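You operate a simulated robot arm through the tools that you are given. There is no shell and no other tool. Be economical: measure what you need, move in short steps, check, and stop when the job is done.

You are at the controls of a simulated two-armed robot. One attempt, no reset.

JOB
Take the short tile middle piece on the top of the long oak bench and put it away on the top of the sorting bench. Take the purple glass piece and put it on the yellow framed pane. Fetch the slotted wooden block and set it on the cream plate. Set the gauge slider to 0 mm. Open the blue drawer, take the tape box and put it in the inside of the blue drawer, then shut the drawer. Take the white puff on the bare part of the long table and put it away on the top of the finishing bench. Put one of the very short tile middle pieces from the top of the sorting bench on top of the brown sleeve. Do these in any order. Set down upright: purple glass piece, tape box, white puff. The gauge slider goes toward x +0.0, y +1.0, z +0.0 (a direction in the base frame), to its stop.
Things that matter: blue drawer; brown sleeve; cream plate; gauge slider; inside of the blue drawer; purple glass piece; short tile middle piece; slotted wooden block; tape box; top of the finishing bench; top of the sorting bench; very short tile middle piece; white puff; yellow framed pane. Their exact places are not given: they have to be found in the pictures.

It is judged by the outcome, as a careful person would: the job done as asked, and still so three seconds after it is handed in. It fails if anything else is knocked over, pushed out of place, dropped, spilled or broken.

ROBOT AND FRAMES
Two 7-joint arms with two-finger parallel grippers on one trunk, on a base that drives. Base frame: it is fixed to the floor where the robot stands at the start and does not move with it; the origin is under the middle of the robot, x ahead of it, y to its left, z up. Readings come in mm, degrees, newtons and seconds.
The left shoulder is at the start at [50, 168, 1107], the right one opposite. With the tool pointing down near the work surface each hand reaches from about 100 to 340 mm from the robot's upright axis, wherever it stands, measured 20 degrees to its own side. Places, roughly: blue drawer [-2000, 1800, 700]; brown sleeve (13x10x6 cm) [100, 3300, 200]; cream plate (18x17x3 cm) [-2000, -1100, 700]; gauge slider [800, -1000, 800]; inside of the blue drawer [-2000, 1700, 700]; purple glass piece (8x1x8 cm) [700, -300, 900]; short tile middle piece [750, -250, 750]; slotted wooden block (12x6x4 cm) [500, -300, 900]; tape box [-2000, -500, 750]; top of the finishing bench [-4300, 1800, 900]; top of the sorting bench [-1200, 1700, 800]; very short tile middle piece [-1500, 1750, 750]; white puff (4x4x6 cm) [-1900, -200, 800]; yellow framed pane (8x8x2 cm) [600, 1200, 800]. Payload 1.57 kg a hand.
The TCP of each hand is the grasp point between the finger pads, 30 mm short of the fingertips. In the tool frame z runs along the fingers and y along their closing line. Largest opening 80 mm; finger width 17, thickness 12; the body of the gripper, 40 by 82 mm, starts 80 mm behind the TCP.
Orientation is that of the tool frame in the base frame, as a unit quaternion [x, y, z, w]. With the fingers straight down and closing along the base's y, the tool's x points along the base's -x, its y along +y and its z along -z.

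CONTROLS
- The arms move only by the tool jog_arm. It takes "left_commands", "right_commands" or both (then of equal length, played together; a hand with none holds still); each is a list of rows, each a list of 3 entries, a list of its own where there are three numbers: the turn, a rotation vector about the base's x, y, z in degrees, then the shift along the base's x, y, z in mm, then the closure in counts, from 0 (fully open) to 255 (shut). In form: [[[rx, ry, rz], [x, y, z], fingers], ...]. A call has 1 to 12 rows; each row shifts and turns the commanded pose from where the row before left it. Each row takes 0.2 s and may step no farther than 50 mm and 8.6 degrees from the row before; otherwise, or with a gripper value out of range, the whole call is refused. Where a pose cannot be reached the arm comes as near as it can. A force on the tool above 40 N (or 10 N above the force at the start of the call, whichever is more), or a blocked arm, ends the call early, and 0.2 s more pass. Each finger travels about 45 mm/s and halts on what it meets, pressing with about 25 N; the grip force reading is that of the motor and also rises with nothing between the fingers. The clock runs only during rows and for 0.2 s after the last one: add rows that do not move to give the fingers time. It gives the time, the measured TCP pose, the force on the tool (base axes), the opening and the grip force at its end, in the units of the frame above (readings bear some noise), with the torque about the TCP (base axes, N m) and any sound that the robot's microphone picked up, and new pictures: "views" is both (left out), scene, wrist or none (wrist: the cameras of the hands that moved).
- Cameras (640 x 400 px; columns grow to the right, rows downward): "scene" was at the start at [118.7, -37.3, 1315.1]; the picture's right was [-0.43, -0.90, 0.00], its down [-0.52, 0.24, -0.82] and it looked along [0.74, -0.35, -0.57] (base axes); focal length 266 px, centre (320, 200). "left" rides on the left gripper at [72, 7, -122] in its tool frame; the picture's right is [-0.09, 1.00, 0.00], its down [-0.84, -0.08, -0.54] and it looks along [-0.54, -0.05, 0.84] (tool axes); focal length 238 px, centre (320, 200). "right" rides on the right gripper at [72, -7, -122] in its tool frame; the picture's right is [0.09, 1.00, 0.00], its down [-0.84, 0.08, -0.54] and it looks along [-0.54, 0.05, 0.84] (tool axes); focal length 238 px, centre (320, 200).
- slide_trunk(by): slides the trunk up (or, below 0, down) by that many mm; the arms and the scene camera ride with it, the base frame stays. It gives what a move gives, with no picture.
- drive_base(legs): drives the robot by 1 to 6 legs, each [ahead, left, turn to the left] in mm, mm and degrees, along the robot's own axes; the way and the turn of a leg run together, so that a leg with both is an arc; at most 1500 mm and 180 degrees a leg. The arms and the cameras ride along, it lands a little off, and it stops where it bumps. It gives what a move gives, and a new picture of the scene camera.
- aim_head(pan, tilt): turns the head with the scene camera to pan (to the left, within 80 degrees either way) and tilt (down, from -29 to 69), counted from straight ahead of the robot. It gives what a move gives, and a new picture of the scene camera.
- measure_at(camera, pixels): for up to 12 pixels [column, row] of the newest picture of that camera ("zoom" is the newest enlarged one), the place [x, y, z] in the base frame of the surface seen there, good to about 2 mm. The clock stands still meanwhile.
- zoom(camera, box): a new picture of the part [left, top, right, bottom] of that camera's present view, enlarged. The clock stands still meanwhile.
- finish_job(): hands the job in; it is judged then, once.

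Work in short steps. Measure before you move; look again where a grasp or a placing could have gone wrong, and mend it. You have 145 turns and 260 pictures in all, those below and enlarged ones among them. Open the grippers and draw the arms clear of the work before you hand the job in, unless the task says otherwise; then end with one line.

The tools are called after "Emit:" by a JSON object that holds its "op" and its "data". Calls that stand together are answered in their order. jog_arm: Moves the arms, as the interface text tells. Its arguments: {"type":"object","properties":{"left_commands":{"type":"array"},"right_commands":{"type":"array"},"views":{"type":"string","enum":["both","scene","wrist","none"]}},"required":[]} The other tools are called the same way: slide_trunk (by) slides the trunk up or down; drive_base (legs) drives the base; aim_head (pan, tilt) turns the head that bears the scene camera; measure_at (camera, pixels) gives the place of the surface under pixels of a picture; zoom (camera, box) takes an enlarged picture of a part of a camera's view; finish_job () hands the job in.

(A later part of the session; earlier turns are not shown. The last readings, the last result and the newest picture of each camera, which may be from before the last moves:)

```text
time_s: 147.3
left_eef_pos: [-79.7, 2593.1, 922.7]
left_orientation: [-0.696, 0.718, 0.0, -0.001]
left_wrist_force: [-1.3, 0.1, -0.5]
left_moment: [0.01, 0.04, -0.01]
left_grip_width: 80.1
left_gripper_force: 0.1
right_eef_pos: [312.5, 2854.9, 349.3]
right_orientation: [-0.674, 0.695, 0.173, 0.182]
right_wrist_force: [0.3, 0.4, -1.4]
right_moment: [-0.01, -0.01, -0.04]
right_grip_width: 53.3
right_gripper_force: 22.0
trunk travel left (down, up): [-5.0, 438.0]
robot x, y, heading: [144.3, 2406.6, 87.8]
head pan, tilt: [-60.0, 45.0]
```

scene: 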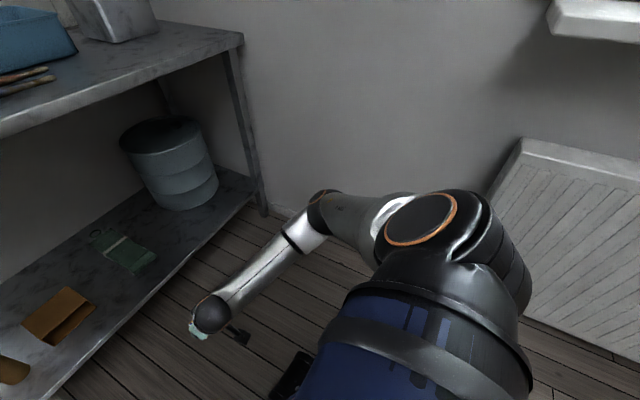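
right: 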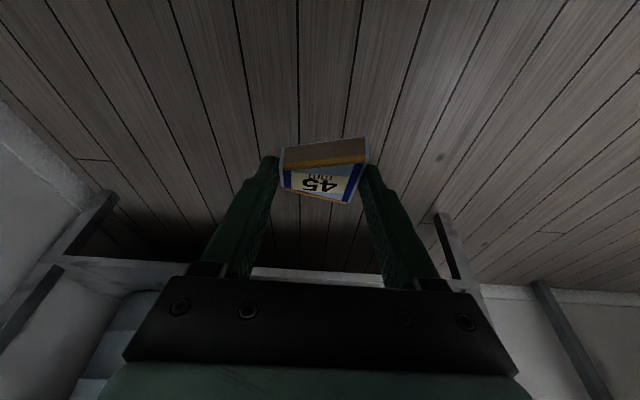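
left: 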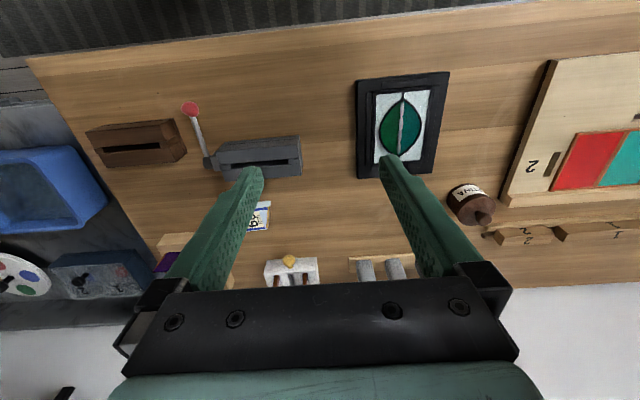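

With rel reach 448 mm at z=349, the base can stay clear of the rack. I align the heading and x with the sleeve and drive 300 mm ahead, then look.

Emit:
{"op": "drive_base", "data": {"legs": [[0, 0, 2.2], [0, 150, 0], [300, 0, 0]]}}

Emit:
{"op": "aim_head", "data": {"pan": -15, "tilt": 60}}

```text
time_s: 150.7
left_eef_pos: [-240.5, 2888.2, 922.4]
left_orientation: [0.711, -0.704, 0.001, 0.002]
left_wrist_force: [0.5, 0.6, 0.0]
left_moment: [-0.01, -0.01, -0.02]
left_grip_width: 79.8
left_gripper_force: 0.1
right_eef_pos: [140.8, 3164.8, 349.1]
right_orientation: [0.689, -0.68, -0.178, -0.18]
right_wrist_force: [0.8, 1.4, -1.1]
right_moment: [-0.01, 0.02, -0.02]
right_grip_width: 53.3
right_gripper_force: 21.8
trunk travel left (down, up): [-5.0, 438.0]
robot x, y, heading: [-7.4, 2710.8, 90.2]
head pan, tilt: [-60.0, 45.0]
```

scene: 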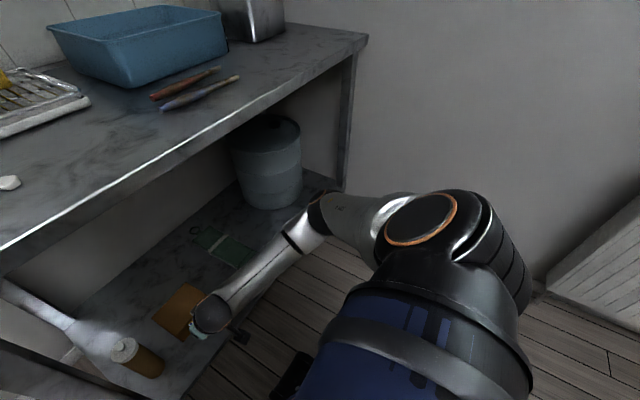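

```text
time_s: 151.8
left_eef_pos: [-239.9, 2887.6, 922.5]
left_orientation: [0.71, -0.704, 0.001, 0.0]
left_wrist_force: [-0.5, 0.3, 0.2]
left_moment: [-0.01, 0.02, 0.03]
left_grip_width: 79.9
left_gripper_force: 0.2
right_eef_pos: [142.1, 3165.4, 349.0]
right_orientation: [0.688, -0.68, -0.177, -0.179]
right_wrist_force: [0.0, -0.4, -1.0]
right_moment: [-0.05, 0.02, 0.02]
right_grip_width: 53.0
right_gripper_force: 21.9
trunk travel left (down, up): [-5.0, 438.0]
robot x, y, heading: [-6.4, 2711.6, 90.2]
head pan, tilt: [-15.0, 60.0]
```

scene: 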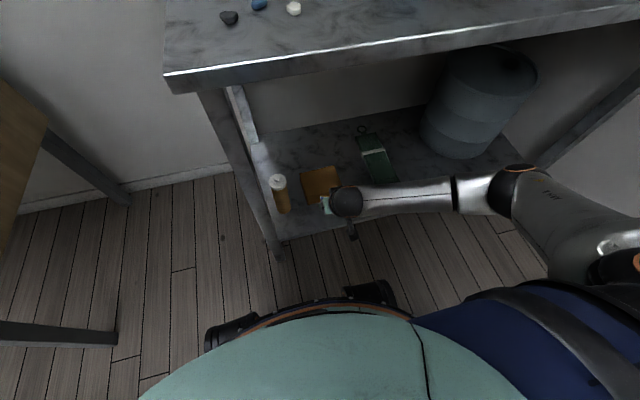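

I check the elbow's place against the rack's top edge before driving the last 120 mm in.

Emit:
{"op": "measure_at", "data": {"camera": "scene", "pixels": [[520, 175], [500, 190], [346, 200], [535, 200], [400, 60], [385, 300], [210, 340], [322, 178]]}}

```text
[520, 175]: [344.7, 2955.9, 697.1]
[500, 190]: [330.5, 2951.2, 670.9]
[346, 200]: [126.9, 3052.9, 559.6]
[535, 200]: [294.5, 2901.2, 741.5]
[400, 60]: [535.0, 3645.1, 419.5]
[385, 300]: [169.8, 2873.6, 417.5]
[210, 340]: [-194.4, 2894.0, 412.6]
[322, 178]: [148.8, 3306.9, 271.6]
```

Everything clears. I drive 115 mm ahead.

Emit:
{"op": "drive_base", "data": {"legs": [[115, 0, 0]]}}

Emit:
{"op": "zoom", "data": {"camera": "right", "box": [160, 60, 480, 260]}}

```text
time_s: 153.1
left_eef_pos: [-241.7, 3001.1, 922.5]
left_orientation: [0.71, -0.704, 0.0, 0.0]
left_wrist_force: [0.3, 0.1, 1.0]
left_moment: [-0.03, -0.04, 0.01]
left_grip_width: 80.0
left_gripper_force: 0.1
right_eef_pos: [140.8, 3279.8, 349.7]
right_orientation: [0.688, -0.681, -0.176, -0.179]
right_wrist_force: [0.0, -0.2, -1.1]
right_moment: [-0.02, 0.01, 0.02]
right_grip_width: 53.5
right_gripper_force: 22.1
trunk travel left (down, up): [-5.0, 438.0]
robot x, y, heading: [-2.0, 2823.0, 90.4]
head pan, tilt: [-15.0, 60.0]
```

scene: 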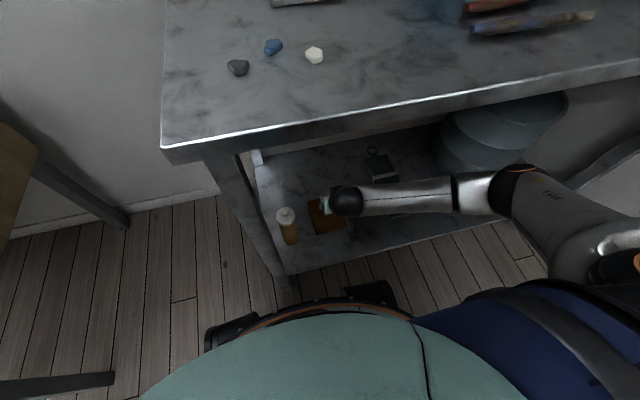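

```text
2.00 times, centred on (320, 160) of right
```

zoom: 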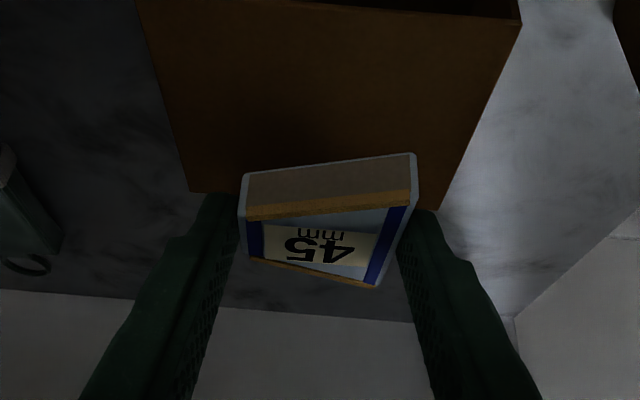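

I measure the sleeve and tile in this wrist view.

Emit:
{"op": "measure_at", "data": {"camera": "zoom", "pixels": [[195, 185], [430, 200], [180, 100], [490, 60], [330, 100], [330, 8], [300, 190], [320, 240], [250, 170], [410, 162]]}}

```text
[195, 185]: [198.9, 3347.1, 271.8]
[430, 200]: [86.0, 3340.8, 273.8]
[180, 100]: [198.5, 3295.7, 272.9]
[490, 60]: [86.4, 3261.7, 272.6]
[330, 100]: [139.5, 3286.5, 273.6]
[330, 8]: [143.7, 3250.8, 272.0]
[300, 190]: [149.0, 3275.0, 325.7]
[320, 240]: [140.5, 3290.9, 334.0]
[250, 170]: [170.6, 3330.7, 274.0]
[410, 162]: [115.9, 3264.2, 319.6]
```

The tile bottom is about 44 mm over the sleeve top. I shift +7 in y and lower 40 mm.

Emit:
{"op": "jog_arm", "data": {"right_commands": [[[0, 0, 0], [2, 7, -14], 255], [[0, 0, 0], [0, 0, -14], 255], [[0, 0, 0], [0, 0, -12], 255], [[0, 0, 0], [0, 0, 0], 255]], "views": "none"}}

Emit:
{"op": "jog_arm", "data": {"right_commands": [[[0, 0, 0], [0, 0, -2], 255], [[0, 0, 0], [0, 0, -2], 255], [[0, 0, 0], [0, 0, 0], 255]], "views": "wrist"}}

```text
time_s: 154.1
left_eef_pos: [-240.3, 3001.3, 923.2]
left_orientation: [0.709, -0.705, 0.001, 0.001]
left_wrist_force: [0.3, -0.2, 0.3]
left_moment: [0.0, -0.01, 0.0]
left_grip_width: 80.1
left_gripper_force: 0.0
right_eef_pos: [142.0, 3286.3, 308.9]
right_orientation: [0.688, -0.681, -0.175, -0.179]
right_wrist_force: [0.2, -0.7, -1.2]
right_moment: [0.0, 0.0, 0.02]
right_grip_width: 53.3
right_gripper_force: 22.1
trunk travel left (down, up): [-5.0, 438.0]
robot x, y, heading: [-4.8, 2825.2, 90.5]
head pan, tilt: [-15.0, 60.0]
```

```text
time_s: 154.8
left_eef_pos: [-240.6, 3000.9, 921.9]
left_orientation: [0.71, -0.704, 0.001, 0.0]
left_wrist_force: [-1.0, -0.3, 0.3]
left_moment: [-0.02, 0.0, -0.01]
left_grip_width: 80.1
left_gripper_force: 0.0
right_eef_pos: [142.0, 3287.9, 306.5]
right_orientation: [0.687, -0.681, -0.178, -0.18]
right_wrist_force: [0.6, -3.0, 12.9]
right_moment: [0.46, 0.16, -0.05]
right_grip_width: 53.2
right_gripper_force: 22.5
trunk travel left (down, up): [-5.0, 438.0]
robot x, y, heading: [-1.4, 2824.3, 90.4]
head pan, tilt: [-15.0, 60.0]
```

right: 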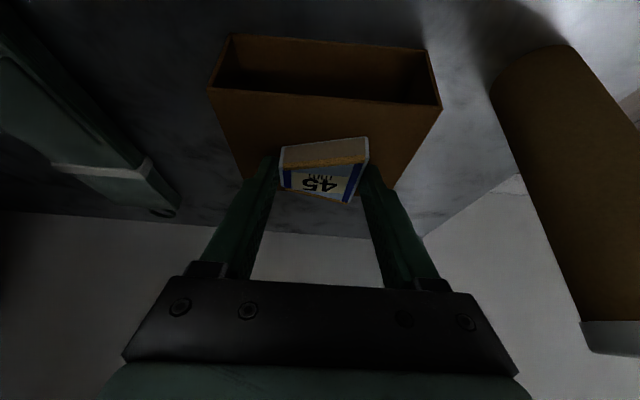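

Contact (+14 N). I relieve 1 mm, open fully, then withdraw along the tool axis.

Emit:
{"op": "jog_arm", "data": {"right_commands": [[[0, 0, 0], [0, 0, 1], 255], [[0, 0, 0], [0, 0, 0], 180], [[0, 0, 0], [0, 0, 0], 90], [[0, 0, 0], [0, 0, 0], 0], [[0, 0, 0], [0, 0, 0], 0], [[0, 0, 0], [0, -8, 15], 0], [[0, 0, 0], [0, -15, 26], 0], [[0, 0, 0], [0, -15, 20], 0]], "views": "wrist"}}

Emit:
{"op": "zoom", "data": {"camera": "right", "box": [160, 60, 480, 260]}}

```text
time_s: 156.7
left_eef_pos: [-240.2, 3001.4, 923.3]
left_orientation: [0.71, -0.704, 0.001, 0.0]
left_wrist_force: [-0.6, -0.9, -0.1]
left_moment: [-0.02, 0.03, 0.0]
left_grip_width: 80.1
left_gripper_force: 0.1
right_eef_pos: [142.6, 3250.1, 367.6]
right_orientation: [0.689, -0.68, -0.176, -0.178]
right_wrist_force: [-0.5, 0.1, -0.6]
right_moment: [0.01, 0.04, -0.03]
right_grip_width: 80.0
right_gripper_force: 0.0
trunk travel left (down, up): [-5.0, 438.0]
robot x, y, heading: [-8.0, 2825.2, 90.3]
head pan, tilt: [-15.0, 60.0]
```

right: 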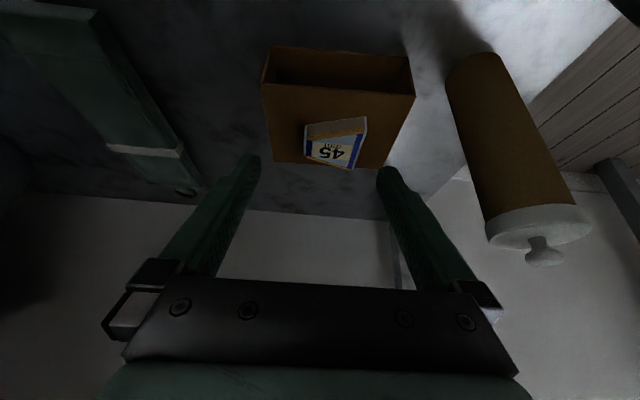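

```text
2.00 times, centred on (320, 160) of right
```

zoom: 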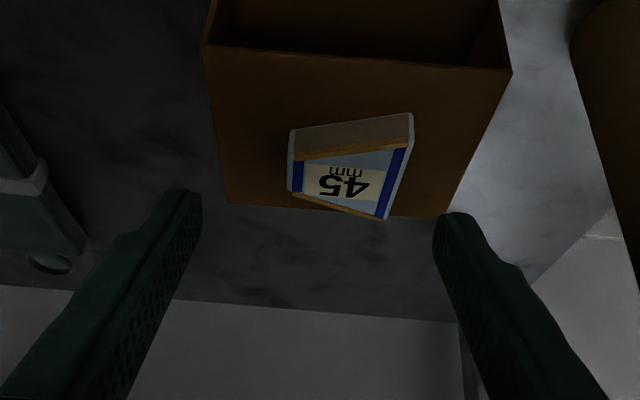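

The 45 mm tile lies flat on the sleeve. I back out, then raise the trunk and bring the right hand up.

Emit:
{"op": "drive_base", "data": {"legs": [[-600, 0, 0]]}}

Emit:
{"op": "slide_trunk", "data": {"by": 270}}

Emit:
{"op": "jog_arm", "data": {"right_commands": [[[-7.5, 0, 0], [0, -5, 40], 0], [[-7.5, 0, 0], [0, -5, 40], 0], [[-7.5, 0, 0], [0, -5, 40], 0], [[-7.5, 0, 0], [0, -5, 40], 0], [[0, 0, 0], [0, 0, 45], 0], [[0, 0, 0], [0, 0, 45], 0], [[0, 0, 0], [0, 0, 45], 0], [[0, 0, 0], [0, 0, 45], 0], [[0, 0, 0], [0, 0, 45], 0], [[0, 0, 0], [0, 0, 0], 0]], "views": "none"}}

Emit:
{"op": "drive_base", "data": {"legs": [[-100, 0, 0], [0, 0, -90.3], [150, -1000, 0], [0, -1000, 0]]}}

```text
time_s: 160.1
left_eef_pos: [-239.9, 2399.5, 922.7]
left_orientation: [-0.705, 0.71, 0.0, -0.001]
left_wrist_force: [0.7, -0.6, 0.1]
left_moment: [0.0, 0.02, -0.01]
left_grip_width: 79.8
left_gripper_force: 0.1
right_eef_pos: [147.9, 2642.3, 367.2]
right_orientation: [-0.683, 0.686, 0.176, 0.181]
right_wrist_force: [-0.3, -0.8, -0.1]
right_moment: [-0.02, -0.02, -0.03]
right_grip_width: 80.0
right_gripper_force: 0.2
trunk travel left (down, up): [-5.0, 438.0]
robot x, y, heading: [-5.3, 2223.4, 89.2]
head pan, tilt: [-15.0, 60.0]
```

scene: 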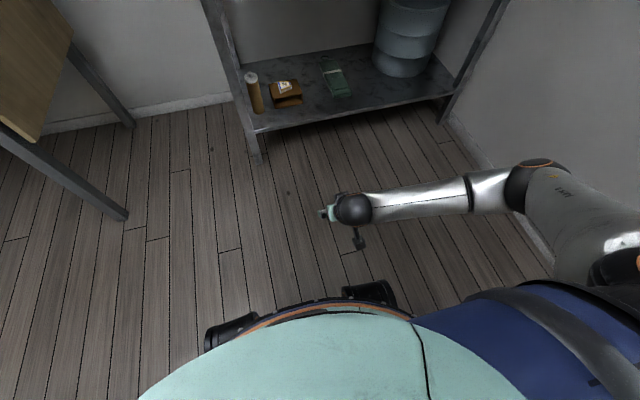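

```text
time_s: 162.8
left_eef_pos: [-240.5, 2400.4, 1193.4]
left_orientation: [-0.705, 0.709, 0.0, -0.001]
left_wrist_force: [-0.3, 0.1, -0.2]
left_moment: [-0.03, -0.05, 0.0]
left_grip_width: 80.2
left_gripper_force: 0.0
right_eef_pos: [148.6, 2641.7, 638.6]
right_orientation: [-0.682, 0.687, 0.174, 0.18]
right_wrist_force: [-0.4, 0.4, 0.4]
right_moment: [0.01, 0.0, 0.0]
right_grip_width: 80.2
right_gripper_force: 0.1
trunk travel left (down, up): [-275.0, 168.0]
robot x, y, heading: [-5.8, 2216.3, 89.5]
head pan, tilt: [-15.0, 60.0]
```

```text
time_s: 165.0
left_eef_pos: [-239.4, 2399.7, 1193.2]
left_orientation: [-0.705, 0.709, 0.0, -0.002]
left_wrist_force: [-0.5, -0.5, -0.4]
left_moment: [0.01, -0.02, 0.0]
left_grip_width: 80.0
left_gripper_force: 0.1
right_eef_pos: [148.5, 2623.0, 1021.5]
right_orientation: [-0.706, 0.708, -0.009, -0.003]
right_wrist_force: [-0.2, -0.2, 0.5]
right_moment: [-0.03, 0.01, -0.03]
right_grip_width: 80.1
right_gripper_force: 0.0
trunk travel left (down, up): [-275.0, 168.0]
robot x, y, heading: [-8.7, 2220.6, 89.5]
head pan, tilt: [-15.0, 60.0]
```

```text
time_s: 179.5
left_eef_pos: [295.8, 372.1, 1192.4]
left_orientation: [0.003, 1.0, 0.0, -0.001]
left_wrist_force: [-0.4, -0.1, -0.5]
left_moment: [0.0, 0.02, 0.01]
left_grip_width: 80.2
left_gripper_force: 0.2
right_eef_pos: [519.6, -15.3, 1021.3]
right_orientation: [0.002, 1.0, -0.004, -0.008]
right_wrist_force: [-0.2, -0.3, 0.6]
right_moment: [0.02, 0.02, 0.02]
right_grip_width: 79.9
right_gripper_force: 0.0
trunk travel left (down, up): [-275.0, 168.0]
robot x, y, heading: [114.3, 141.1, -0.8]
head pan, tilt: [-15.0, 60.0]
```

scene: 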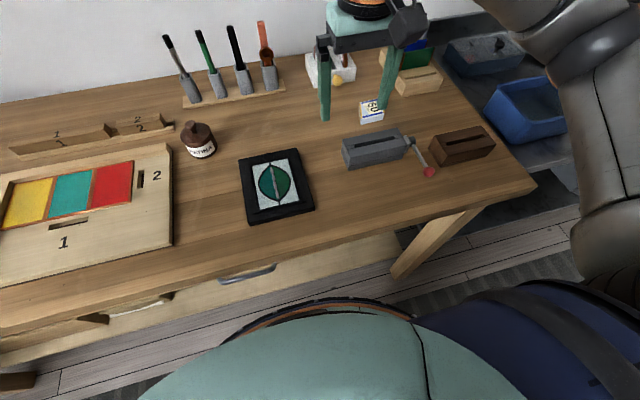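

I am back at the oak bench. I enlarge the "60" tile and the block to measure their shapes.

Emit:
{"op": "zoom", "data": {"camera": "scene", "box": [330, 90, 510, 190]}}

Emit:
{"op": "measure_at", "data": {"camera": "zoom", "pixels": [[105, 105], [190, 85], [195, 100], [110, 120], [185, 45], [102, 60], [150, 80], [350, 190], [565, 165], [485, 125], [380, 230], [580, 215]]}}

```text
3.56 times, centred on (420, 140) of scene
```

zoom: 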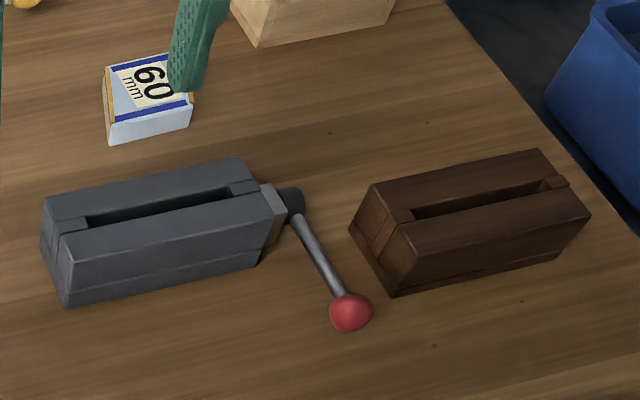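

```text
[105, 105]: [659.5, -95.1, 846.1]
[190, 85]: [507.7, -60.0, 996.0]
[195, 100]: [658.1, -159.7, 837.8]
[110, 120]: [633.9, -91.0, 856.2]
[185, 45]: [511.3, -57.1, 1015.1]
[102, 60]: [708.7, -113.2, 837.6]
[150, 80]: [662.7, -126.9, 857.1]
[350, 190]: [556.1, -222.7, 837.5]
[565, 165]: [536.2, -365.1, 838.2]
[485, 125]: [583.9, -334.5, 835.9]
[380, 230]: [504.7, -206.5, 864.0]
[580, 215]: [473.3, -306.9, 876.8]
```

Both the tile and the block need closing along x. I move the base so the left hand can take the tile, and turn the left hand +90°.

Emit:
{"op": "drive_base", "data": {"legs": [[70, -380, 0.8]]}}

Emit:
{"op": "jog_arm", "data": {"left_commands": [[[0, 0, 8.2], [21, -7, -18], 0], [[0, 0, 8.2], [21, -7, -18], 0], [[0, 0, 8.2], [21, -7, -18], 0], [[0, 0, 8.2], [21, -7, -18], 0], [[0, 0, 8.2], [21, -7, -18], 0], [[0, 0, 8.2], [21, -7, -18], 0], [[0, 0, 8.2], [21, -7, -18], 0], [[0, 0, 8.2], [21, -7, -18], 0], [[0, 0, 8.2], [21, -7, -18], 0], [[0, 0, 8.2], [21, -7, -18], 0], [[0, 0, 8.0], [21, -7, -18], 0], [[0, 0, 0], [0, 0, 0], 0]], "views": "wrist"}}

```text
time_s: 181.8
left_eef_pos: [345.6, 77.9, 1193.6]
left_orientation: [-0.005, 1.0, 0.0, -0.001]
left_wrist_force: [0.3, 0.2, -0.7]
left_moment: [-0.04, -0.03, 0.01]
left_grip_width: 79.9
left_gripper_force: 0.1
right_eef_pos: [573.6, -307.0, 1022.0]
right_orientation: [-0.008, 1.0, -0.003, -0.007]
right_wrist_force: [-0.3, 0.4, -0.6]
right_moment: [-0.01, 0.01, 0.01]
right_grip_width: 80.3
right_gripper_force: 0.1
trunk travel left (down, up): [-275.0, 168.0]
robot x, y, heading: [168.1, -156.6, 0.2]
head pan, tilt: [-15.0, 60.0]
stopped in leg 1: the robot was blocked; the commanded pose is now the measured one
```

scene: 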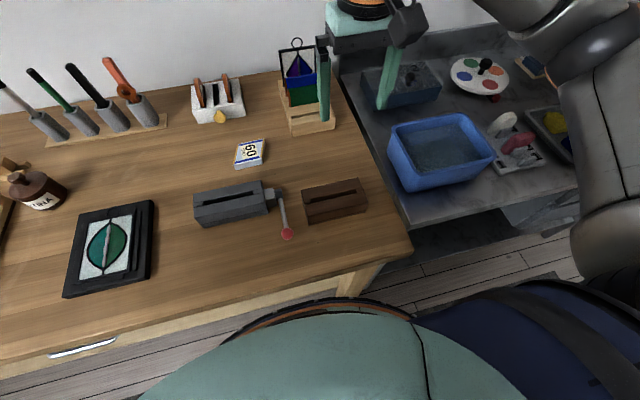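

```text
time_s: 184.4
left_eef_pos: [576.8, 2.4, 995.8]
left_orientation: [0.711, -0.703, 0.0, 0.001]
left_wrist_force: [-0.1, 0.3, -0.6]
left_moment: [0.03, 0.02, -0.03]
left_grip_width: 80.2
left_gripper_force: 0.1
right_eef_pos: [573.7, -307.0, 1021.7]
right_orientation: [-0.008, 1.0, -0.005, -0.008]
right_wrist_force: [0.1, -0.8, -0.1]
right_moment: [0.01, 0.03, 0.02]
right_grip_width: 79.9
right_gripper_force: 0.0
trunk travel left (down, up): [-275.0, 168.0]
robot x, y, heading: [170.8, -157.8, 0.3]
head pan, tilt: [-15.0, 60.0]
```

left: 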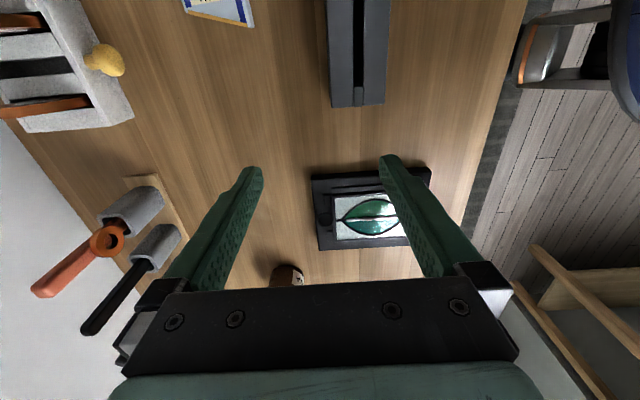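

The base stopped at y=−157 against the bench leg. The left hand turned fine, and the tile is at the top of its view. I move over the tile.

Emit:
{"op": "jog_arm", "data": {"left_commands": [[[0, 0, 0], [26, -40, -8], 0], [[0, 0, 0], [26, -40, -8], 0], [[0, 0, 0], [20, -20, 0], 0], [[0, 0, 0], [0, 0, 0], 0]], "views": "wrist"}}

```text
time_s: 185.4
left_eef_pos: [649.3, -100.4, 976.7]
left_orientation: [0.711, -0.704, 0.001, 0.0]
left_wrist_force: [-0.2, 0.5, 0.1]
left_moment: [0.02, 0.03, -0.02]
left_grip_width: 80.1
left_gripper_force: 0.1
right_eef_pos: [573.5, -307.8, 1021.0]
right_orientation: [-0.008, 1.0, -0.005, -0.008]
right_wrist_force: [0.9, -0.1, 0.5]
right_moment: [-0.02, 0.02, -0.02]
right_grip_width: 80.1
right_gripper_force: 0.0
trunk travel left (down, up): [-275.0, 168.0]
robot x, y, heading: [166.2, -155.1, 0.3]
head pan, tilt: [-15.0, 60.0]
```

left: 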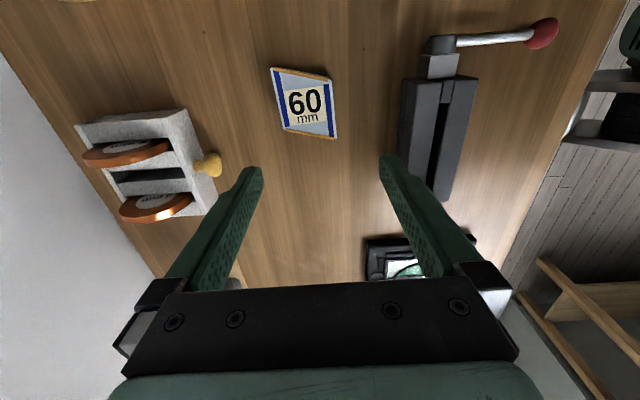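

I measure the tile's corners in this view to get the yaw of its blue sides.

Emit:
{"op": "measure_at", "data": {"camera": "left", "pixels": [[273, 70], [284, 127], [328, 82], [335, 136], [306, 104], [300, 160], [240, 120]]}}

```text
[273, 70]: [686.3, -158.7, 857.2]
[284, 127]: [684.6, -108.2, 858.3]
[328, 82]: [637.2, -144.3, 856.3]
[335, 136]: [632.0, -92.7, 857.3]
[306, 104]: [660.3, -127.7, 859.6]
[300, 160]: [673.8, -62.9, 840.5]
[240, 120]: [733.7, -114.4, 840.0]
```

I check the clearance to the vise and box near the finger positions.

Emit:
{"op": "measure_at", "data": {"camera": "left", "pixels": [[404, 85], [403, 130], [430, 45], [215, 160], [445, 65]]}}

```text
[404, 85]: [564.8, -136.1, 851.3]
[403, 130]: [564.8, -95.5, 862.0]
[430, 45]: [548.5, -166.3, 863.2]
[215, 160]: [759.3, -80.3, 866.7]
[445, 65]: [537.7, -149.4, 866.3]
```

The vise is at x≤565 and the box at x≥740, so it's clear. I descend on the tile and close.

Emit:
{"op": "jog_arm", "data": {"left_commands": [[[0, 0, 3], [5, -13, -35], 0], [[0, 0, 0], [5.5, -12.5, -35], 0], [[0, 0, 0], [0, 0, -25], 0], [[0, 0, 0], [0, 0, -12], 0], [[0, 0, 0], [0, 0, 0], 0], [[0, 0, 0], [0, 0, 0], 255], [[0, 0, 0], [0, 0, 0], 255], [[0, 0, 0], [0, 0, 0], 255]], "views": "wrist"}}

```text
time_s: 187.2
left_eef_pos: [660.0, -125.4, 870.9]
left_orientation: [0.728, -0.686, 0.001, 0.0]
left_wrist_force: [-0.1, 0.7, 0.8]
left_moment: [-0.01, -0.01, 0.01]
left_grip_width: 53.4
left_gripper_force: 22.3
right_eef_pos: [573.0, -306.5, 1020.1]
right_orientation: [-0.008, 1.0, -0.004, -0.007]
right_wrist_force: [-0.1, -0.3, 0.7]
right_moment: [0.01, -0.02, -0.01]
right_grip_width: 79.9
right_gripper_force: 0.1
trunk travel left (down, up): [-275.0, 168.0]
robot x, y, heading: [171.9, -152.3, -0.0]
head pan, tilt: [-15.0, 60.0]
```

left: 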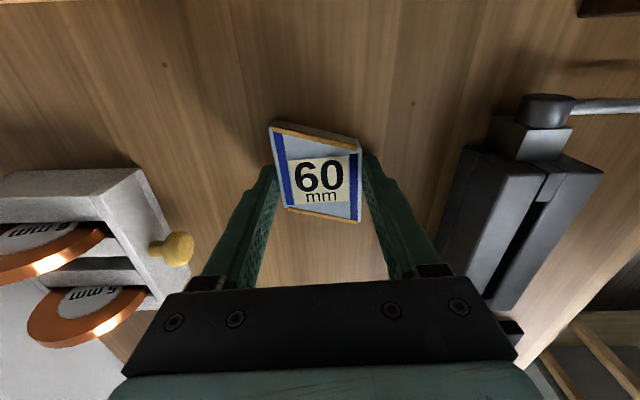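

The tile is gripped (53.4 mm). I lift it away with the left hand while the right hand turns −90° above the block.

Emit:
{"op": "jog_arm", "data": {"left_commands": [[[0, 0, 0], [0, 0, 40], 255], [[0, 0, 0], [0, 0, 45], 255], [[0, 0, 0], [0, 0, 45], 255], [[0, 0, 0], [-20, 35, 20], 255], [[0, 0, 0], [-20, 35, 20], 255], [[0, 0, 0], [-25, 35, 10], 255], [[0, 0, 0], [-25, 30, 10], 255], [[0, 0, 0], [-25, 30, 0], 255], [[0, 0, 0], [-25, 30, 0], 255], [[0, 0, 0], [-25, 0, 0], 255], [[0, 0, 0], [-25, 0, 0], 255], [[0, 0, 0], [0, 0, 0], 255]], "right_commands": [[[0, 0, -8.2], [-6, 0, 0], 0], [[0, 0, -8.2], [-6, 0, 0], 0], [[0, 0, -8.2], [-6, 0, 0], 0], [[0, 0, -8.2], [-6, 0, 0], 0], [[0, 0, -8.2], [-6, 0, 0], 0], [[0, 0, -8.2], [-6, 0, 0], 0], [[0, 0, -8.2], [-6, 0, 0], 0], [[0, 0, -8.2], [-6, 0, 0], 0], [[0, 0, -8.2], [-6, 0, 0], 0], [[0, 0, -8.2], [0, 0, 0], 0], [[0, 0, -8.0], [0, 0, 0], 0], [[0, 0, 0], [0, 0, 0], 0]], "views": "wrist"}}

```text
time_s: 189.8
left_eef_pos: [469.9, 70.1, 1062.7]
left_orientation: [0.729, -0.685, 0.0, 0.0]
left_wrist_force: [0.1, -0.4, -0.7]
left_moment: [-0.05, -0.01, 0.0]
left_grip_width: 53.6
left_gripper_force: 21.8
right_eef_pos: [519.2, -305.4, 1020.4]
right_orientation: [0.702, 0.712, 0.003, -0.009]
right_wrist_force: [-0.6, -0.4, -0.3]
right_moment: [0.04, -0.01, 0.0]
right_grip_width: 80.1
right_gripper_force: 0.1
trunk travel left (down, up): [-275.0, 168.0]
robot x, y, heading: [167.1, -161.1, 0.2]
head pan, tilt: [-15.0, 60.0]
```

right: 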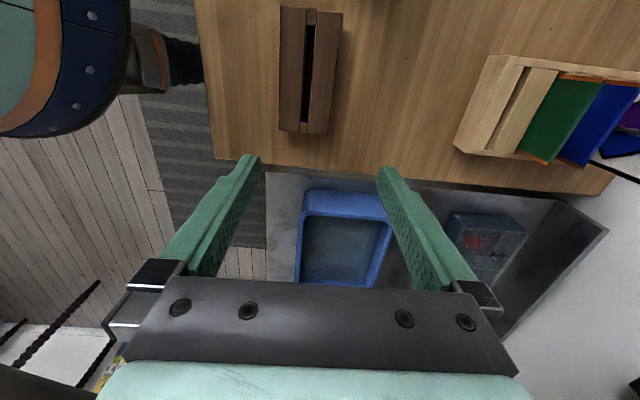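
left: 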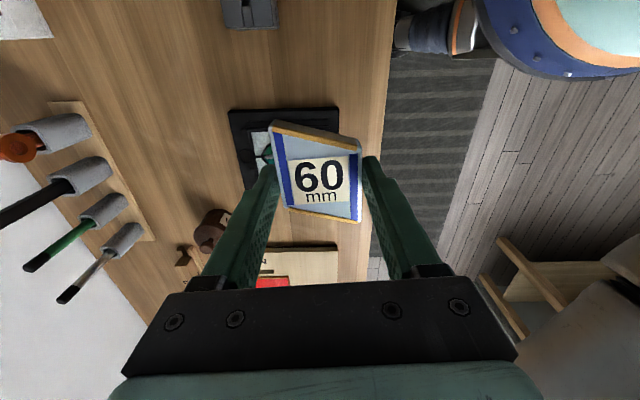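

I measure the block's top from the right wrist view.

Emit:
{"op": "measure_at", "data": {"camera": "right", "pixels": [[283, 20], [338, 20], [281, 125], [327, 127], [295, 70], [325, 70], [307, 70]]}}

```text
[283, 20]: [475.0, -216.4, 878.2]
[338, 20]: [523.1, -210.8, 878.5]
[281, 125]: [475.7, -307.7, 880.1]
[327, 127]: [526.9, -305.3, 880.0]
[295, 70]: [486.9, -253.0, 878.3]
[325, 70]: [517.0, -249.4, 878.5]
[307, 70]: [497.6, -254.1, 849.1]
```

The block's top centre is about [500,−262,879]. I descend with the fingers astride it and close.

Emit:
{"op": "jog_arm", "data": {"right_commands": [[[0, 0, 0], [-10, 22, -40], 0], [[0, 0, 0], [-9, 21, -40], 0], [[0, 0, 0], [0, 0, -40], 0], [[0, 0, 0], [0, 0, -28], 0], [[0, 0, 0], [0, 0, 0], 0], [[0, 0, 0], [0, 0, 0], 255], [[0, 0, 0], [0, 0, 0], 255], [[0, 0, 0], [0, 0, 0], 255]], "views": "wrist"}}

```text
time_s: 191.6
left_eef_pos: [470.9, 70.0, 1062.1]
left_orientation: [0.728, -0.685, 0.001, 0.001]
left_wrist_force: [0.3, -0.4, -1.2]
left_moment: [0.0, 0.01, -0.01]
left_grip_width: 53.2
left_gripper_force: 22.3
right_eef_pos: [500.8, -261.9, 872.8]
right_orientation: [0.701, 0.713, 0.002, -0.008]
right_wrist_force: [0.0, 1.1, 0.6]
right_moment: [0.0, -0.01, -0.01]
right_grip_width: 55.9
right_gripper_force: 25.3
trunk travel left (down, up): [-275.0, 168.0]
robot x, y, heading: [165.2, -157.8, 0.3]
head pan, tilt: [-15.0, 60.0]
```

right: 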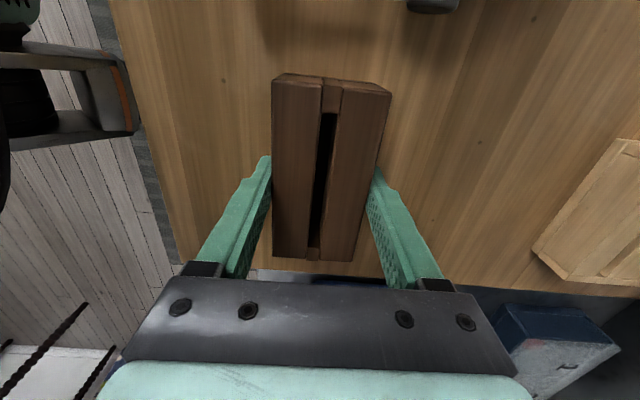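

The block is gripped (55.9 mm). I lift it, back away from the bench and turn around to look at the long table.

Emit:
{"op": "jog_arm", "data": {"right_commands": [[[0, 0, 0], [0, 0, 40], 255], [[0, 0, 0], [0, 0, 45], 255], [[0, 0, 0], [0, 0, 45], 255], [[0, 0, 0], [0, 0, 45], 255]], "views": "none"}}

Emit:
{"op": "drive_base", "data": {"legs": [[-450, 0, 0], [0, 0, 180]]}}

Emit:
{"op": "aim_head", "data": {"pan": 10, "tilt": 20}}

```text
time_s: 192.6
left_eef_pos: [471.0, 71.0, 1063.3]
left_orientation: [0.729, -0.685, 0.001, 0.0]
left_wrist_force: [0.0, -0.6, -2.1]
left_moment: [0.0, 0.02, 0.0]
left_grip_width: 53.6
left_gripper_force: 22.4
right_eef_pos: [498.9, -263.9, 1050.2]
right_orientation: [0.702, 0.712, 0.002, -0.009]
right_wrist_force: [-0.2, -0.2, -1.6]
right_moment: [-0.02, -0.02, -0.01]
right_grip_width: 55.8
right_gripper_force: 24.4
trunk travel left (down, up): [-275.0, 168.0]
robot x, y, heading: [168.3, -156.2, 0.2]
head pan, tilt: [-15.0, 60.0]
```

```text
time_s: 202.6
left_eef_pos: [-603.8, -370.1, 1062.5]
left_orientation: [0.706, 0.708, 0.001, 0.0]
left_wrist_force: [-0.1, -0.8, -0.2]
left_moment: [-0.01, 0.05, 0.0]
left_grip_width: 53.4
left_gripper_force: 22.5
right_eef_pos: [-613.5, -35.0, 1049.0]
right_orientation: [-0.693, 0.721, -0.009, -0.002]
right_wrist_force: [1.0, 0.3, -1.8]
right_moment: [0.0, 0.02, 0.01]
right_grip_width: 55.8
right_gripper_force: 24.9
trunk travel left (down, up): [-275.0, 168.0]
robot x, y, heading: [-289.1, -154.4, 176.9]
head pan, tilt: [-15.0, 60.0]
```

scene: 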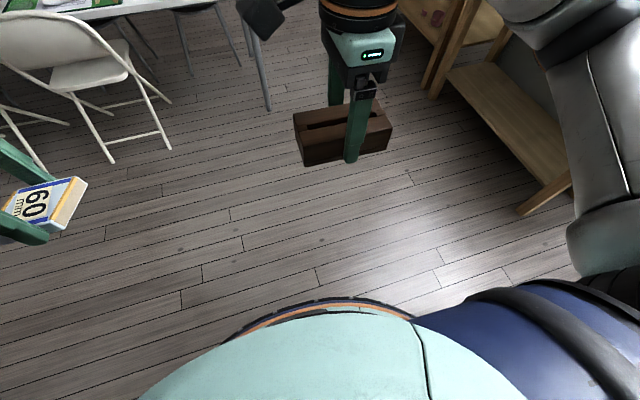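

```text
time_s: 203.7
left_eef_pos: [-603.6, -370.7, 1062.7]
left_orientation: [0.706, 0.709, 0.001, -0.001]
left_wrist_force: [-0.4, -0.3, -1.1]
left_moment: [0.0, -0.02, 0.02]
left_grip_width: 53.5
left_gripper_force: 22.4
right_eef_pos: [-614.3, -34.1, 1049.1]
right_orientation: [-0.692, 0.722, -0.009, -0.002]
right_wrist_force: [-0.5, 0.3, -1.5]
right_moment: [0.04, 0.0, 0.01]
right_grip_width: 55.9
right_gripper_force: 24.7
trunk travel left (down, up): [-275.0, 168.0]
robot x, y, heading: [-290.1, -159.1, 177.1]
head pan, tilt: [10.0, 20.0]
```

scene: 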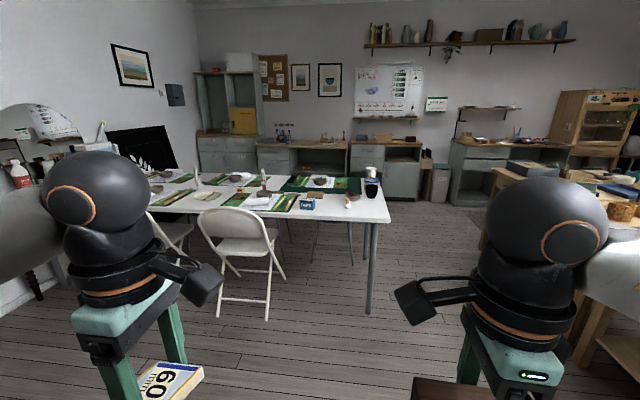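

The long table with place settings is ahead-left. I enlarge it and measure.

Emit:
{"op": "zoom", "data": {"camera": "scene", "box": [120, 150, 420, 320]}}

Emit:
{"op": "measure_at", "data": {"camera": "scene", "pixels": [[390, 218], [348, 204], [310, 203], [258, 203], [207, 195], [318, 181], [372, 190], [380, 172], [200, 211], [152, 205], [240, 215], [372, 300]]}}

```text
2.13 times, centred on (270, 235) of scene
```

zoom: 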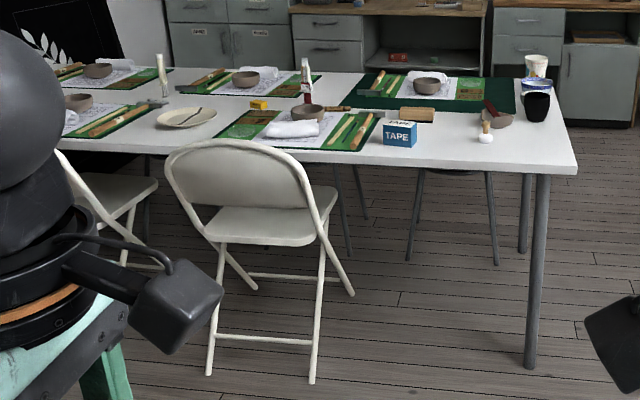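

```text
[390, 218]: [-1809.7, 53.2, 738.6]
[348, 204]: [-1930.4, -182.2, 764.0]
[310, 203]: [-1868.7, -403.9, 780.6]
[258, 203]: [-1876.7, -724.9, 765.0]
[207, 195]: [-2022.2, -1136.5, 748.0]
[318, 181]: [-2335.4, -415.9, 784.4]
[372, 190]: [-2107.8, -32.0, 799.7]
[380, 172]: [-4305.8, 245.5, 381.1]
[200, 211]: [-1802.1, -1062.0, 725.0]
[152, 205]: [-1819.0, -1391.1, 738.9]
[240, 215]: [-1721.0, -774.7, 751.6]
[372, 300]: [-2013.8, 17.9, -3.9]
```

Found: tape box [−1869,−404], puff [−1930,−182] and cream plate [−2022,−1136]. Chairs stand along the near side, so I drive closer, facing the plate, to see the gap.

Emit:
{"op": "drive_base", "data": {"legs": [[350, 0, 3], [0, 900, 0]]}}

Emit:
{"op": "aim_head", "data": {"pan": 0, "tilt": 33}}

```text
time_s: 210.2
left_eef_pos: [-947.0, -1259.0, 1062.1]
left_orientation: [0.691, 0.723, 0.002, 0.0]
left_wrist_force: [0.1, -0.4, -0.7]
left_moment: [-0.03, -0.01, -0.02]
left_grip_width: 53.2
left_gripper_force: 21.7
right_eef_pos: [-971.8, -924.9, 1050.2]
right_orientation: [0.707, -0.707, 0.008, 0.003]
right_wrist_force: [-0.5, 0.2, -2.4]
right_moment: [0.0, 0.02, -0.01]
right_grip_width: 55.6
right_gripper_force: 25.4
trunk travel left (down, up): [-275.0, 168.0]
robot x, y, heading: [-642.8, -1033.7, 179.4]
head pan, tilt: [10.0, 20.0]
```

scene: 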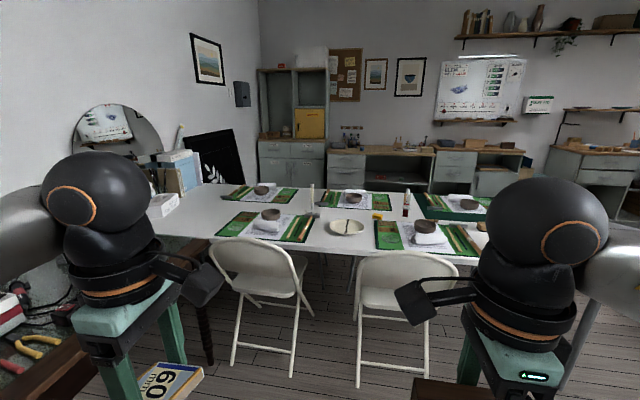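

```text
time_s: 211.0
left_eef_pos: [-948.2, -1259.4, 1062.0]
left_orientation: [0.691, 0.723, 0.0, -0.001]
left_wrist_force: [0.8, -0.6, -1.3]
left_moment: [0.0, -0.03, 0.03]
left_grip_width: 53.2
left_gripper_force: 22.5
right_eef_pos: [-972.5, -923.6, 1049.1]
right_orientation: [0.707, -0.707, 0.009, 0.002]
right_wrist_force: [-0.1, 0.4, -1.7]
right_moment: [0.01, -0.04, 0.02]
right_grip_width: 55.8
right_gripper_force: 25.5
trunk travel left (down, up): [-275.0, 168.0]
robot x, y, heading: [-641.6, -1038.9, 179.3]
head pan, tilt: [0.0, 33.0]
```

scene: 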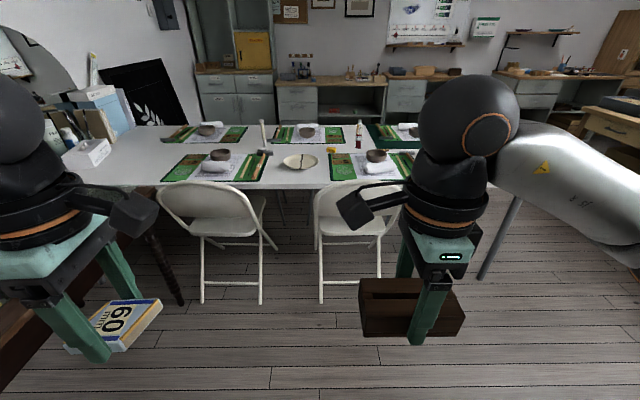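

The plate is at (300,162), between two chairs. I measure the plate, the chair legs and the backs.

Emit:
{"op": "measure_at", "data": {"camera": "scene", "pixels": [[300, 162], [283, 162], [318, 161], [300, 170], [262, 302], [322, 300], [276, 247], [318, 247], [256, 195], [316, 195], [300, 186], [200, 300]]}}

Emit:
{"op": "zoom", "data": {"camera": "scene", "box": [220, 110, 420, 235]}}

```text
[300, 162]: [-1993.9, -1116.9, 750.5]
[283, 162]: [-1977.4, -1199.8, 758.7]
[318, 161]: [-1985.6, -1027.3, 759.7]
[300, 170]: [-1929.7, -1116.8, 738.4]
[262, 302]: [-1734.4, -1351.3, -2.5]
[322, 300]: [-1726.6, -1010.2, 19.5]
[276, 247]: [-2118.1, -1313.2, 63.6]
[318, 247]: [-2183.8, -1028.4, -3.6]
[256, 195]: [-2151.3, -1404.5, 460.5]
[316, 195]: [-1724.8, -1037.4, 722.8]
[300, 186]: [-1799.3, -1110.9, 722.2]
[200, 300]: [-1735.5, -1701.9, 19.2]
```

```text
3.20 times, centred on (320, 172) of scene
```

zoom: 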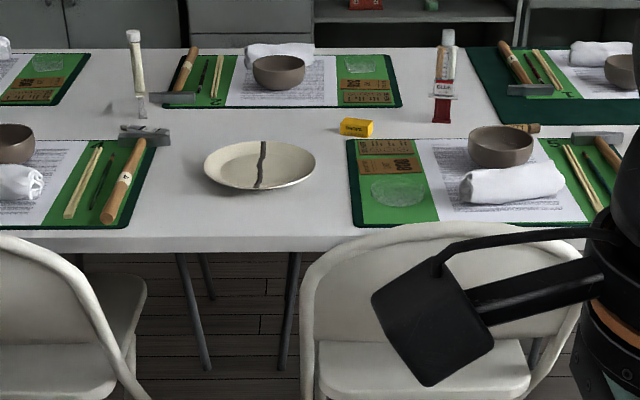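

The plate centre is about [−1990,−1115], floor z≈750, rim 759. I check the brown item at lower left and the chair-back top before driving in.

Emit:
{"op": "measure_at", "data": {"camera": "scene", "pixels": [[20, 350], [60, 290], [30, 300], [150, 240], [178, 290], [360, 182], [210, 184], [262, 200], [395, 250], [330, 190]]}}

```text
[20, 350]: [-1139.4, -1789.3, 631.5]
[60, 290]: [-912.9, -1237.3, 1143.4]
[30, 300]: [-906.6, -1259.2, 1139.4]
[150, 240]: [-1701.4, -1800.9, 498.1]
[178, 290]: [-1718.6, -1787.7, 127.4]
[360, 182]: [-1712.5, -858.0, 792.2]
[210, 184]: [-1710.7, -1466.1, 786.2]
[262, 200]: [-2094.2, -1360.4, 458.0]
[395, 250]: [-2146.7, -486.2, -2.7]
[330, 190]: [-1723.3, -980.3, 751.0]
```

Clear. I drive to about [−1405,−1280].

Emit:
{"op": "drive_base", "data": {"legs": [[0, 240, 0.7], [760, 0, 0]]}}

Emit:
{"op": "jog_arm", "data": {"right_commands": [[[0, 0, 0], [-40, 0, 0], 255], [[0, 0, 0], [-40, 0, 0], 255], [[0, 0, 0], [-40, 0, 0], 255], [[0, 0, 0], [-40, 0, 0], 255], [[0, 0, 0], [0, 0, 0], 255]], "views": "wrist"}}

```text
time_s: 216.5
left_eef_pos: [-1714.1, -1509.6, 1062.2]
left_orientation: [0.683, 0.73, 0.001, 0.0]
left_wrist_force: [-0.5, 0.1, -0.5]
left_moment: [0.0, -0.02, -0.01]
left_grip_width: 53.1
left_gripper_force: 21.8
right_eef_pos: [-1745.0, -1176.5, 1049.3]
right_orientation: [0.715, -0.699, 0.008, 0.003]
right_wrist_force: [-0.2, 0.3, -2.2]
right_moment: [0.01, 0.02, -0.03]
right_grip_width: 55.9
right_gripper_force: 25.1
trunk travel left (down, up): [-275.0, 168.0]
robot x, y, heading: [-1412.3, -1279.3, -179.6]
head pan, tilt: [0.0, 33.0]
```

scene: 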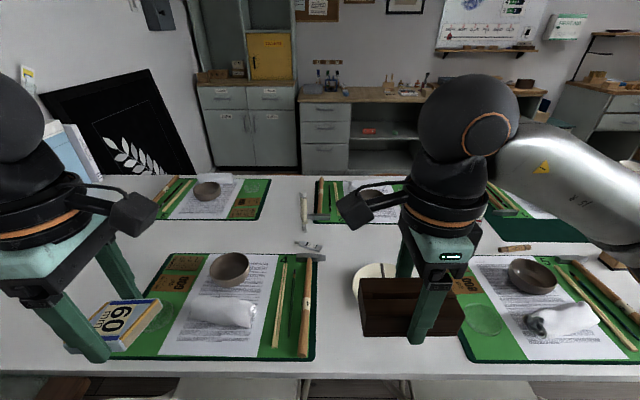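

```text
time_s: 217.7
left_eef_pos: [-1712.6, -1510.2, 1063.2]
left_orientation: [0.683, 0.73, 0.001, 0.0]
left_wrist_force: [0.2, 0.4, -1.4]
left_moment: [0.01, 0.0, 0.0]
left_grip_width: 53.1
left_gripper_force: 21.8
right_eef_pos: [-1904.8, -1175.9, 1046.0]
right_orientation: [0.715, -0.699, 0.009, 0.003]
right_wrist_force: [0.5, 0.4, -1.8]
right_moment: [0.02, 0.03, 0.04]
right_grip_width: 55.8
right_gripper_force: 25.1
trunk travel left (down, up): [-275.0, 168.0]
robot x, y, heading: [-1411.0, -1277.9, -179.2]
head pan, tilt: [0.0, 33.0]
```

right: 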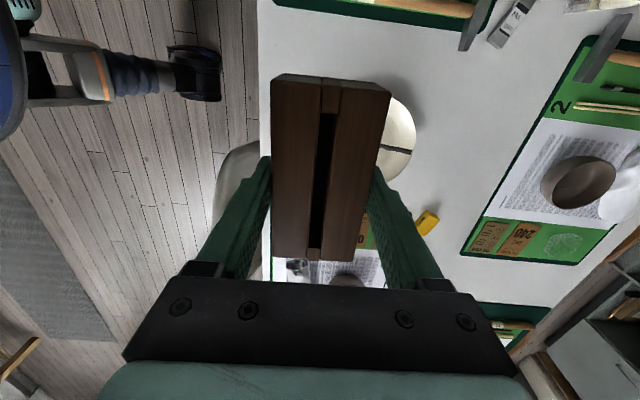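

I move above the plate and lower to z≈815.

Emit:
{"op": "jog_arm", "data": {"right_commands": [[[0, 0, 0], [-29, 20, 0], 255], [[0, 0, 0], [-28, 20, -20], 255], [[0, 0, 0], [-28, 20, -35], 255], [[0, 0, 0], [0, 0, -45], 255], [[0, 0, 0], [0, 0, -45], 255], [[0, 0, 0], [0, 0, -45], 255], [[0, 0, 0], [0, 0, -40], 255], [[0, 0, 0], [0, 0, 0], 255]], "views": "both"}}

```text
time_s: 219.5
left_eef_pos: [-1713.6, -1509.6, 1062.6]
left_orientation: [0.683, 0.73, 0.0, 0.0]
left_wrist_force: [0.1, 0.4, -0.9]
left_moment: [-0.03, 0.01, 0.0]
left_grip_width: 53.3
left_gripper_force: 22.2
right_eef_pos: [-1991.0, -1113.7, 818.5]
right_orientation: [0.714, -0.7, 0.009, 0.003]
right_wrist_force: [0.2, -0.5, -1.4]
right_moment: [-0.02, 0.01, 0.01]
right_grip_width: 55.8
right_gripper_force: 25.2
trunk travel left (down, up): [-275.0, 168.0]
robot x, y, heading: [-1414.6, -1280.1, -179.5]
head pan, tilt: [0.0, 33.0]
```

scene: 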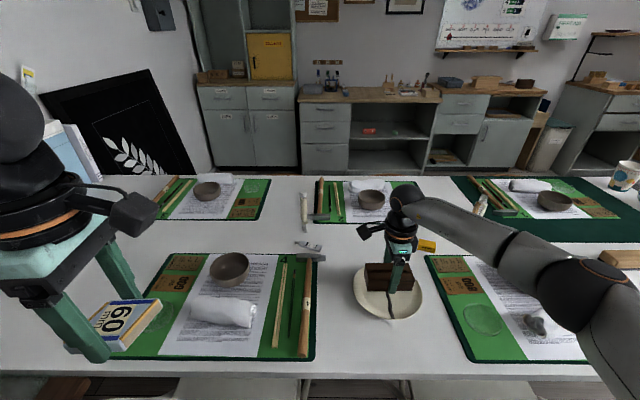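
right: 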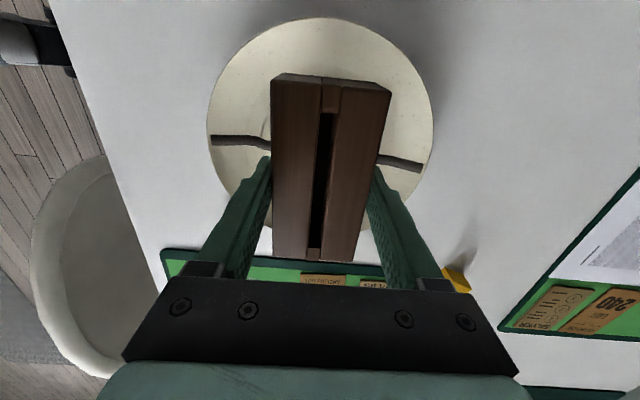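

I measure the plate's rim to check the block is centred.

Emit:
{"op": "measure_at", "data": {"camera": "right", "pixels": [[212, 120], [430, 125], [320, 22], [350, 240], [250, 60], [240, 180], [330, 60]]}}

Emit:
{"op": "measure_at", "data": {"camera": "scene", "pixels": [[355, 290], [421, 290], [388, 317], [380, 280], [365, 288], [410, 285]]}}

```text
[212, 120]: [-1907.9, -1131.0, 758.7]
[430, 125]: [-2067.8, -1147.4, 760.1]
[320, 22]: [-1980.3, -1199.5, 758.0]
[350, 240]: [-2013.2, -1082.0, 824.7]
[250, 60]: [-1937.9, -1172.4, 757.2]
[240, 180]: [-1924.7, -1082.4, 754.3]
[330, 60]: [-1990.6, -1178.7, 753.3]
```

```text
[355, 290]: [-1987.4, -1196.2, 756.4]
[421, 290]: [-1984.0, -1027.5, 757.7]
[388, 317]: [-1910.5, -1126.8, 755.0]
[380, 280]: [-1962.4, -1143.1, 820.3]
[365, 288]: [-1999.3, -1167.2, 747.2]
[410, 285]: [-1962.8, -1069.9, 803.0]
```

The block is centred. I lower to about 791, then in small steps to contact.

Emit:
{"op": "jog_arm", "data": {"right_commands": [[[0, 0, 0], [1, 0, -13], 255], [[0, 0, 0], [0, 0, -12], 255], [[0, 0, 0], [0, 0, -3], 255], [[0, 0, 0], [0, 0, 0], 255]], "views": "none"}}

```text
time_s: 220.5
left_eef_pos: [-1715.0, -1508.6, 1062.0]
left_orientation: [0.683, 0.73, 0.0, -0.001]
left_wrist_force: [-0.2, 0.4, -0.5]
left_moment: [0.01, -0.03, 0.03]
left_grip_width: 53.3
left_gripper_force: 22.4
right_eef_pos: [-1988.4, -1114.8, 790.9]
right_orientation: [0.714, -0.7, 0.009, 0.002]
right_wrist_force: [-0.7, 0.8, -2.0]
right_moment: [-0.03, -0.02, 0.02]
right_grip_width: 55.5
right_gripper_force: 25.3
trunk travel left (down, up): [-275.0, 168.0]
robot x, y, heading: [-1412.5, -1280.3, -179.6]
head pan, tilt: [0.0, 33.0]
```

No contact yet (z 790.9). I go on in 2 mm steps.

Emit:
{"op": "jog_arm", "data": {"right_commands": [[[0, 0, 0], [0, 0, -2], 255], [[0, 0, 0], [0, 0, -2], 255], [[0, 0, 0], [0, 0, 0], 255]], "views": "none"}}

```text
time_s: 221.3
left_eef_pos: [-1713.5, -1510.3, 1063.0]
left_orientation: [0.684, 0.73, 0.001, -0.001]
left_wrist_force: [0.0, 0.4, -1.7]
left_moment: [-0.02, 0.0, -0.02]
left_grip_width: 53.3
left_gripper_force: 21.7
right_eef_pos: [-1988.5, -1114.6, 787.6]
right_orientation: [0.714, -0.7, 0.008, 0.003]
right_wrist_force: [0.6, 0.5, 1.5]
right_moment: [-0.13, -0.05, 0.0]
right_grip_width: 55.8
right_gripper_force: 24.9
trunk travel left (down, up): [-275.0, 168.0]
robot x, y, heading: [-1412.8, -1284.3, -179.7]
head pan, tilt: [0.0, 33.0]
```

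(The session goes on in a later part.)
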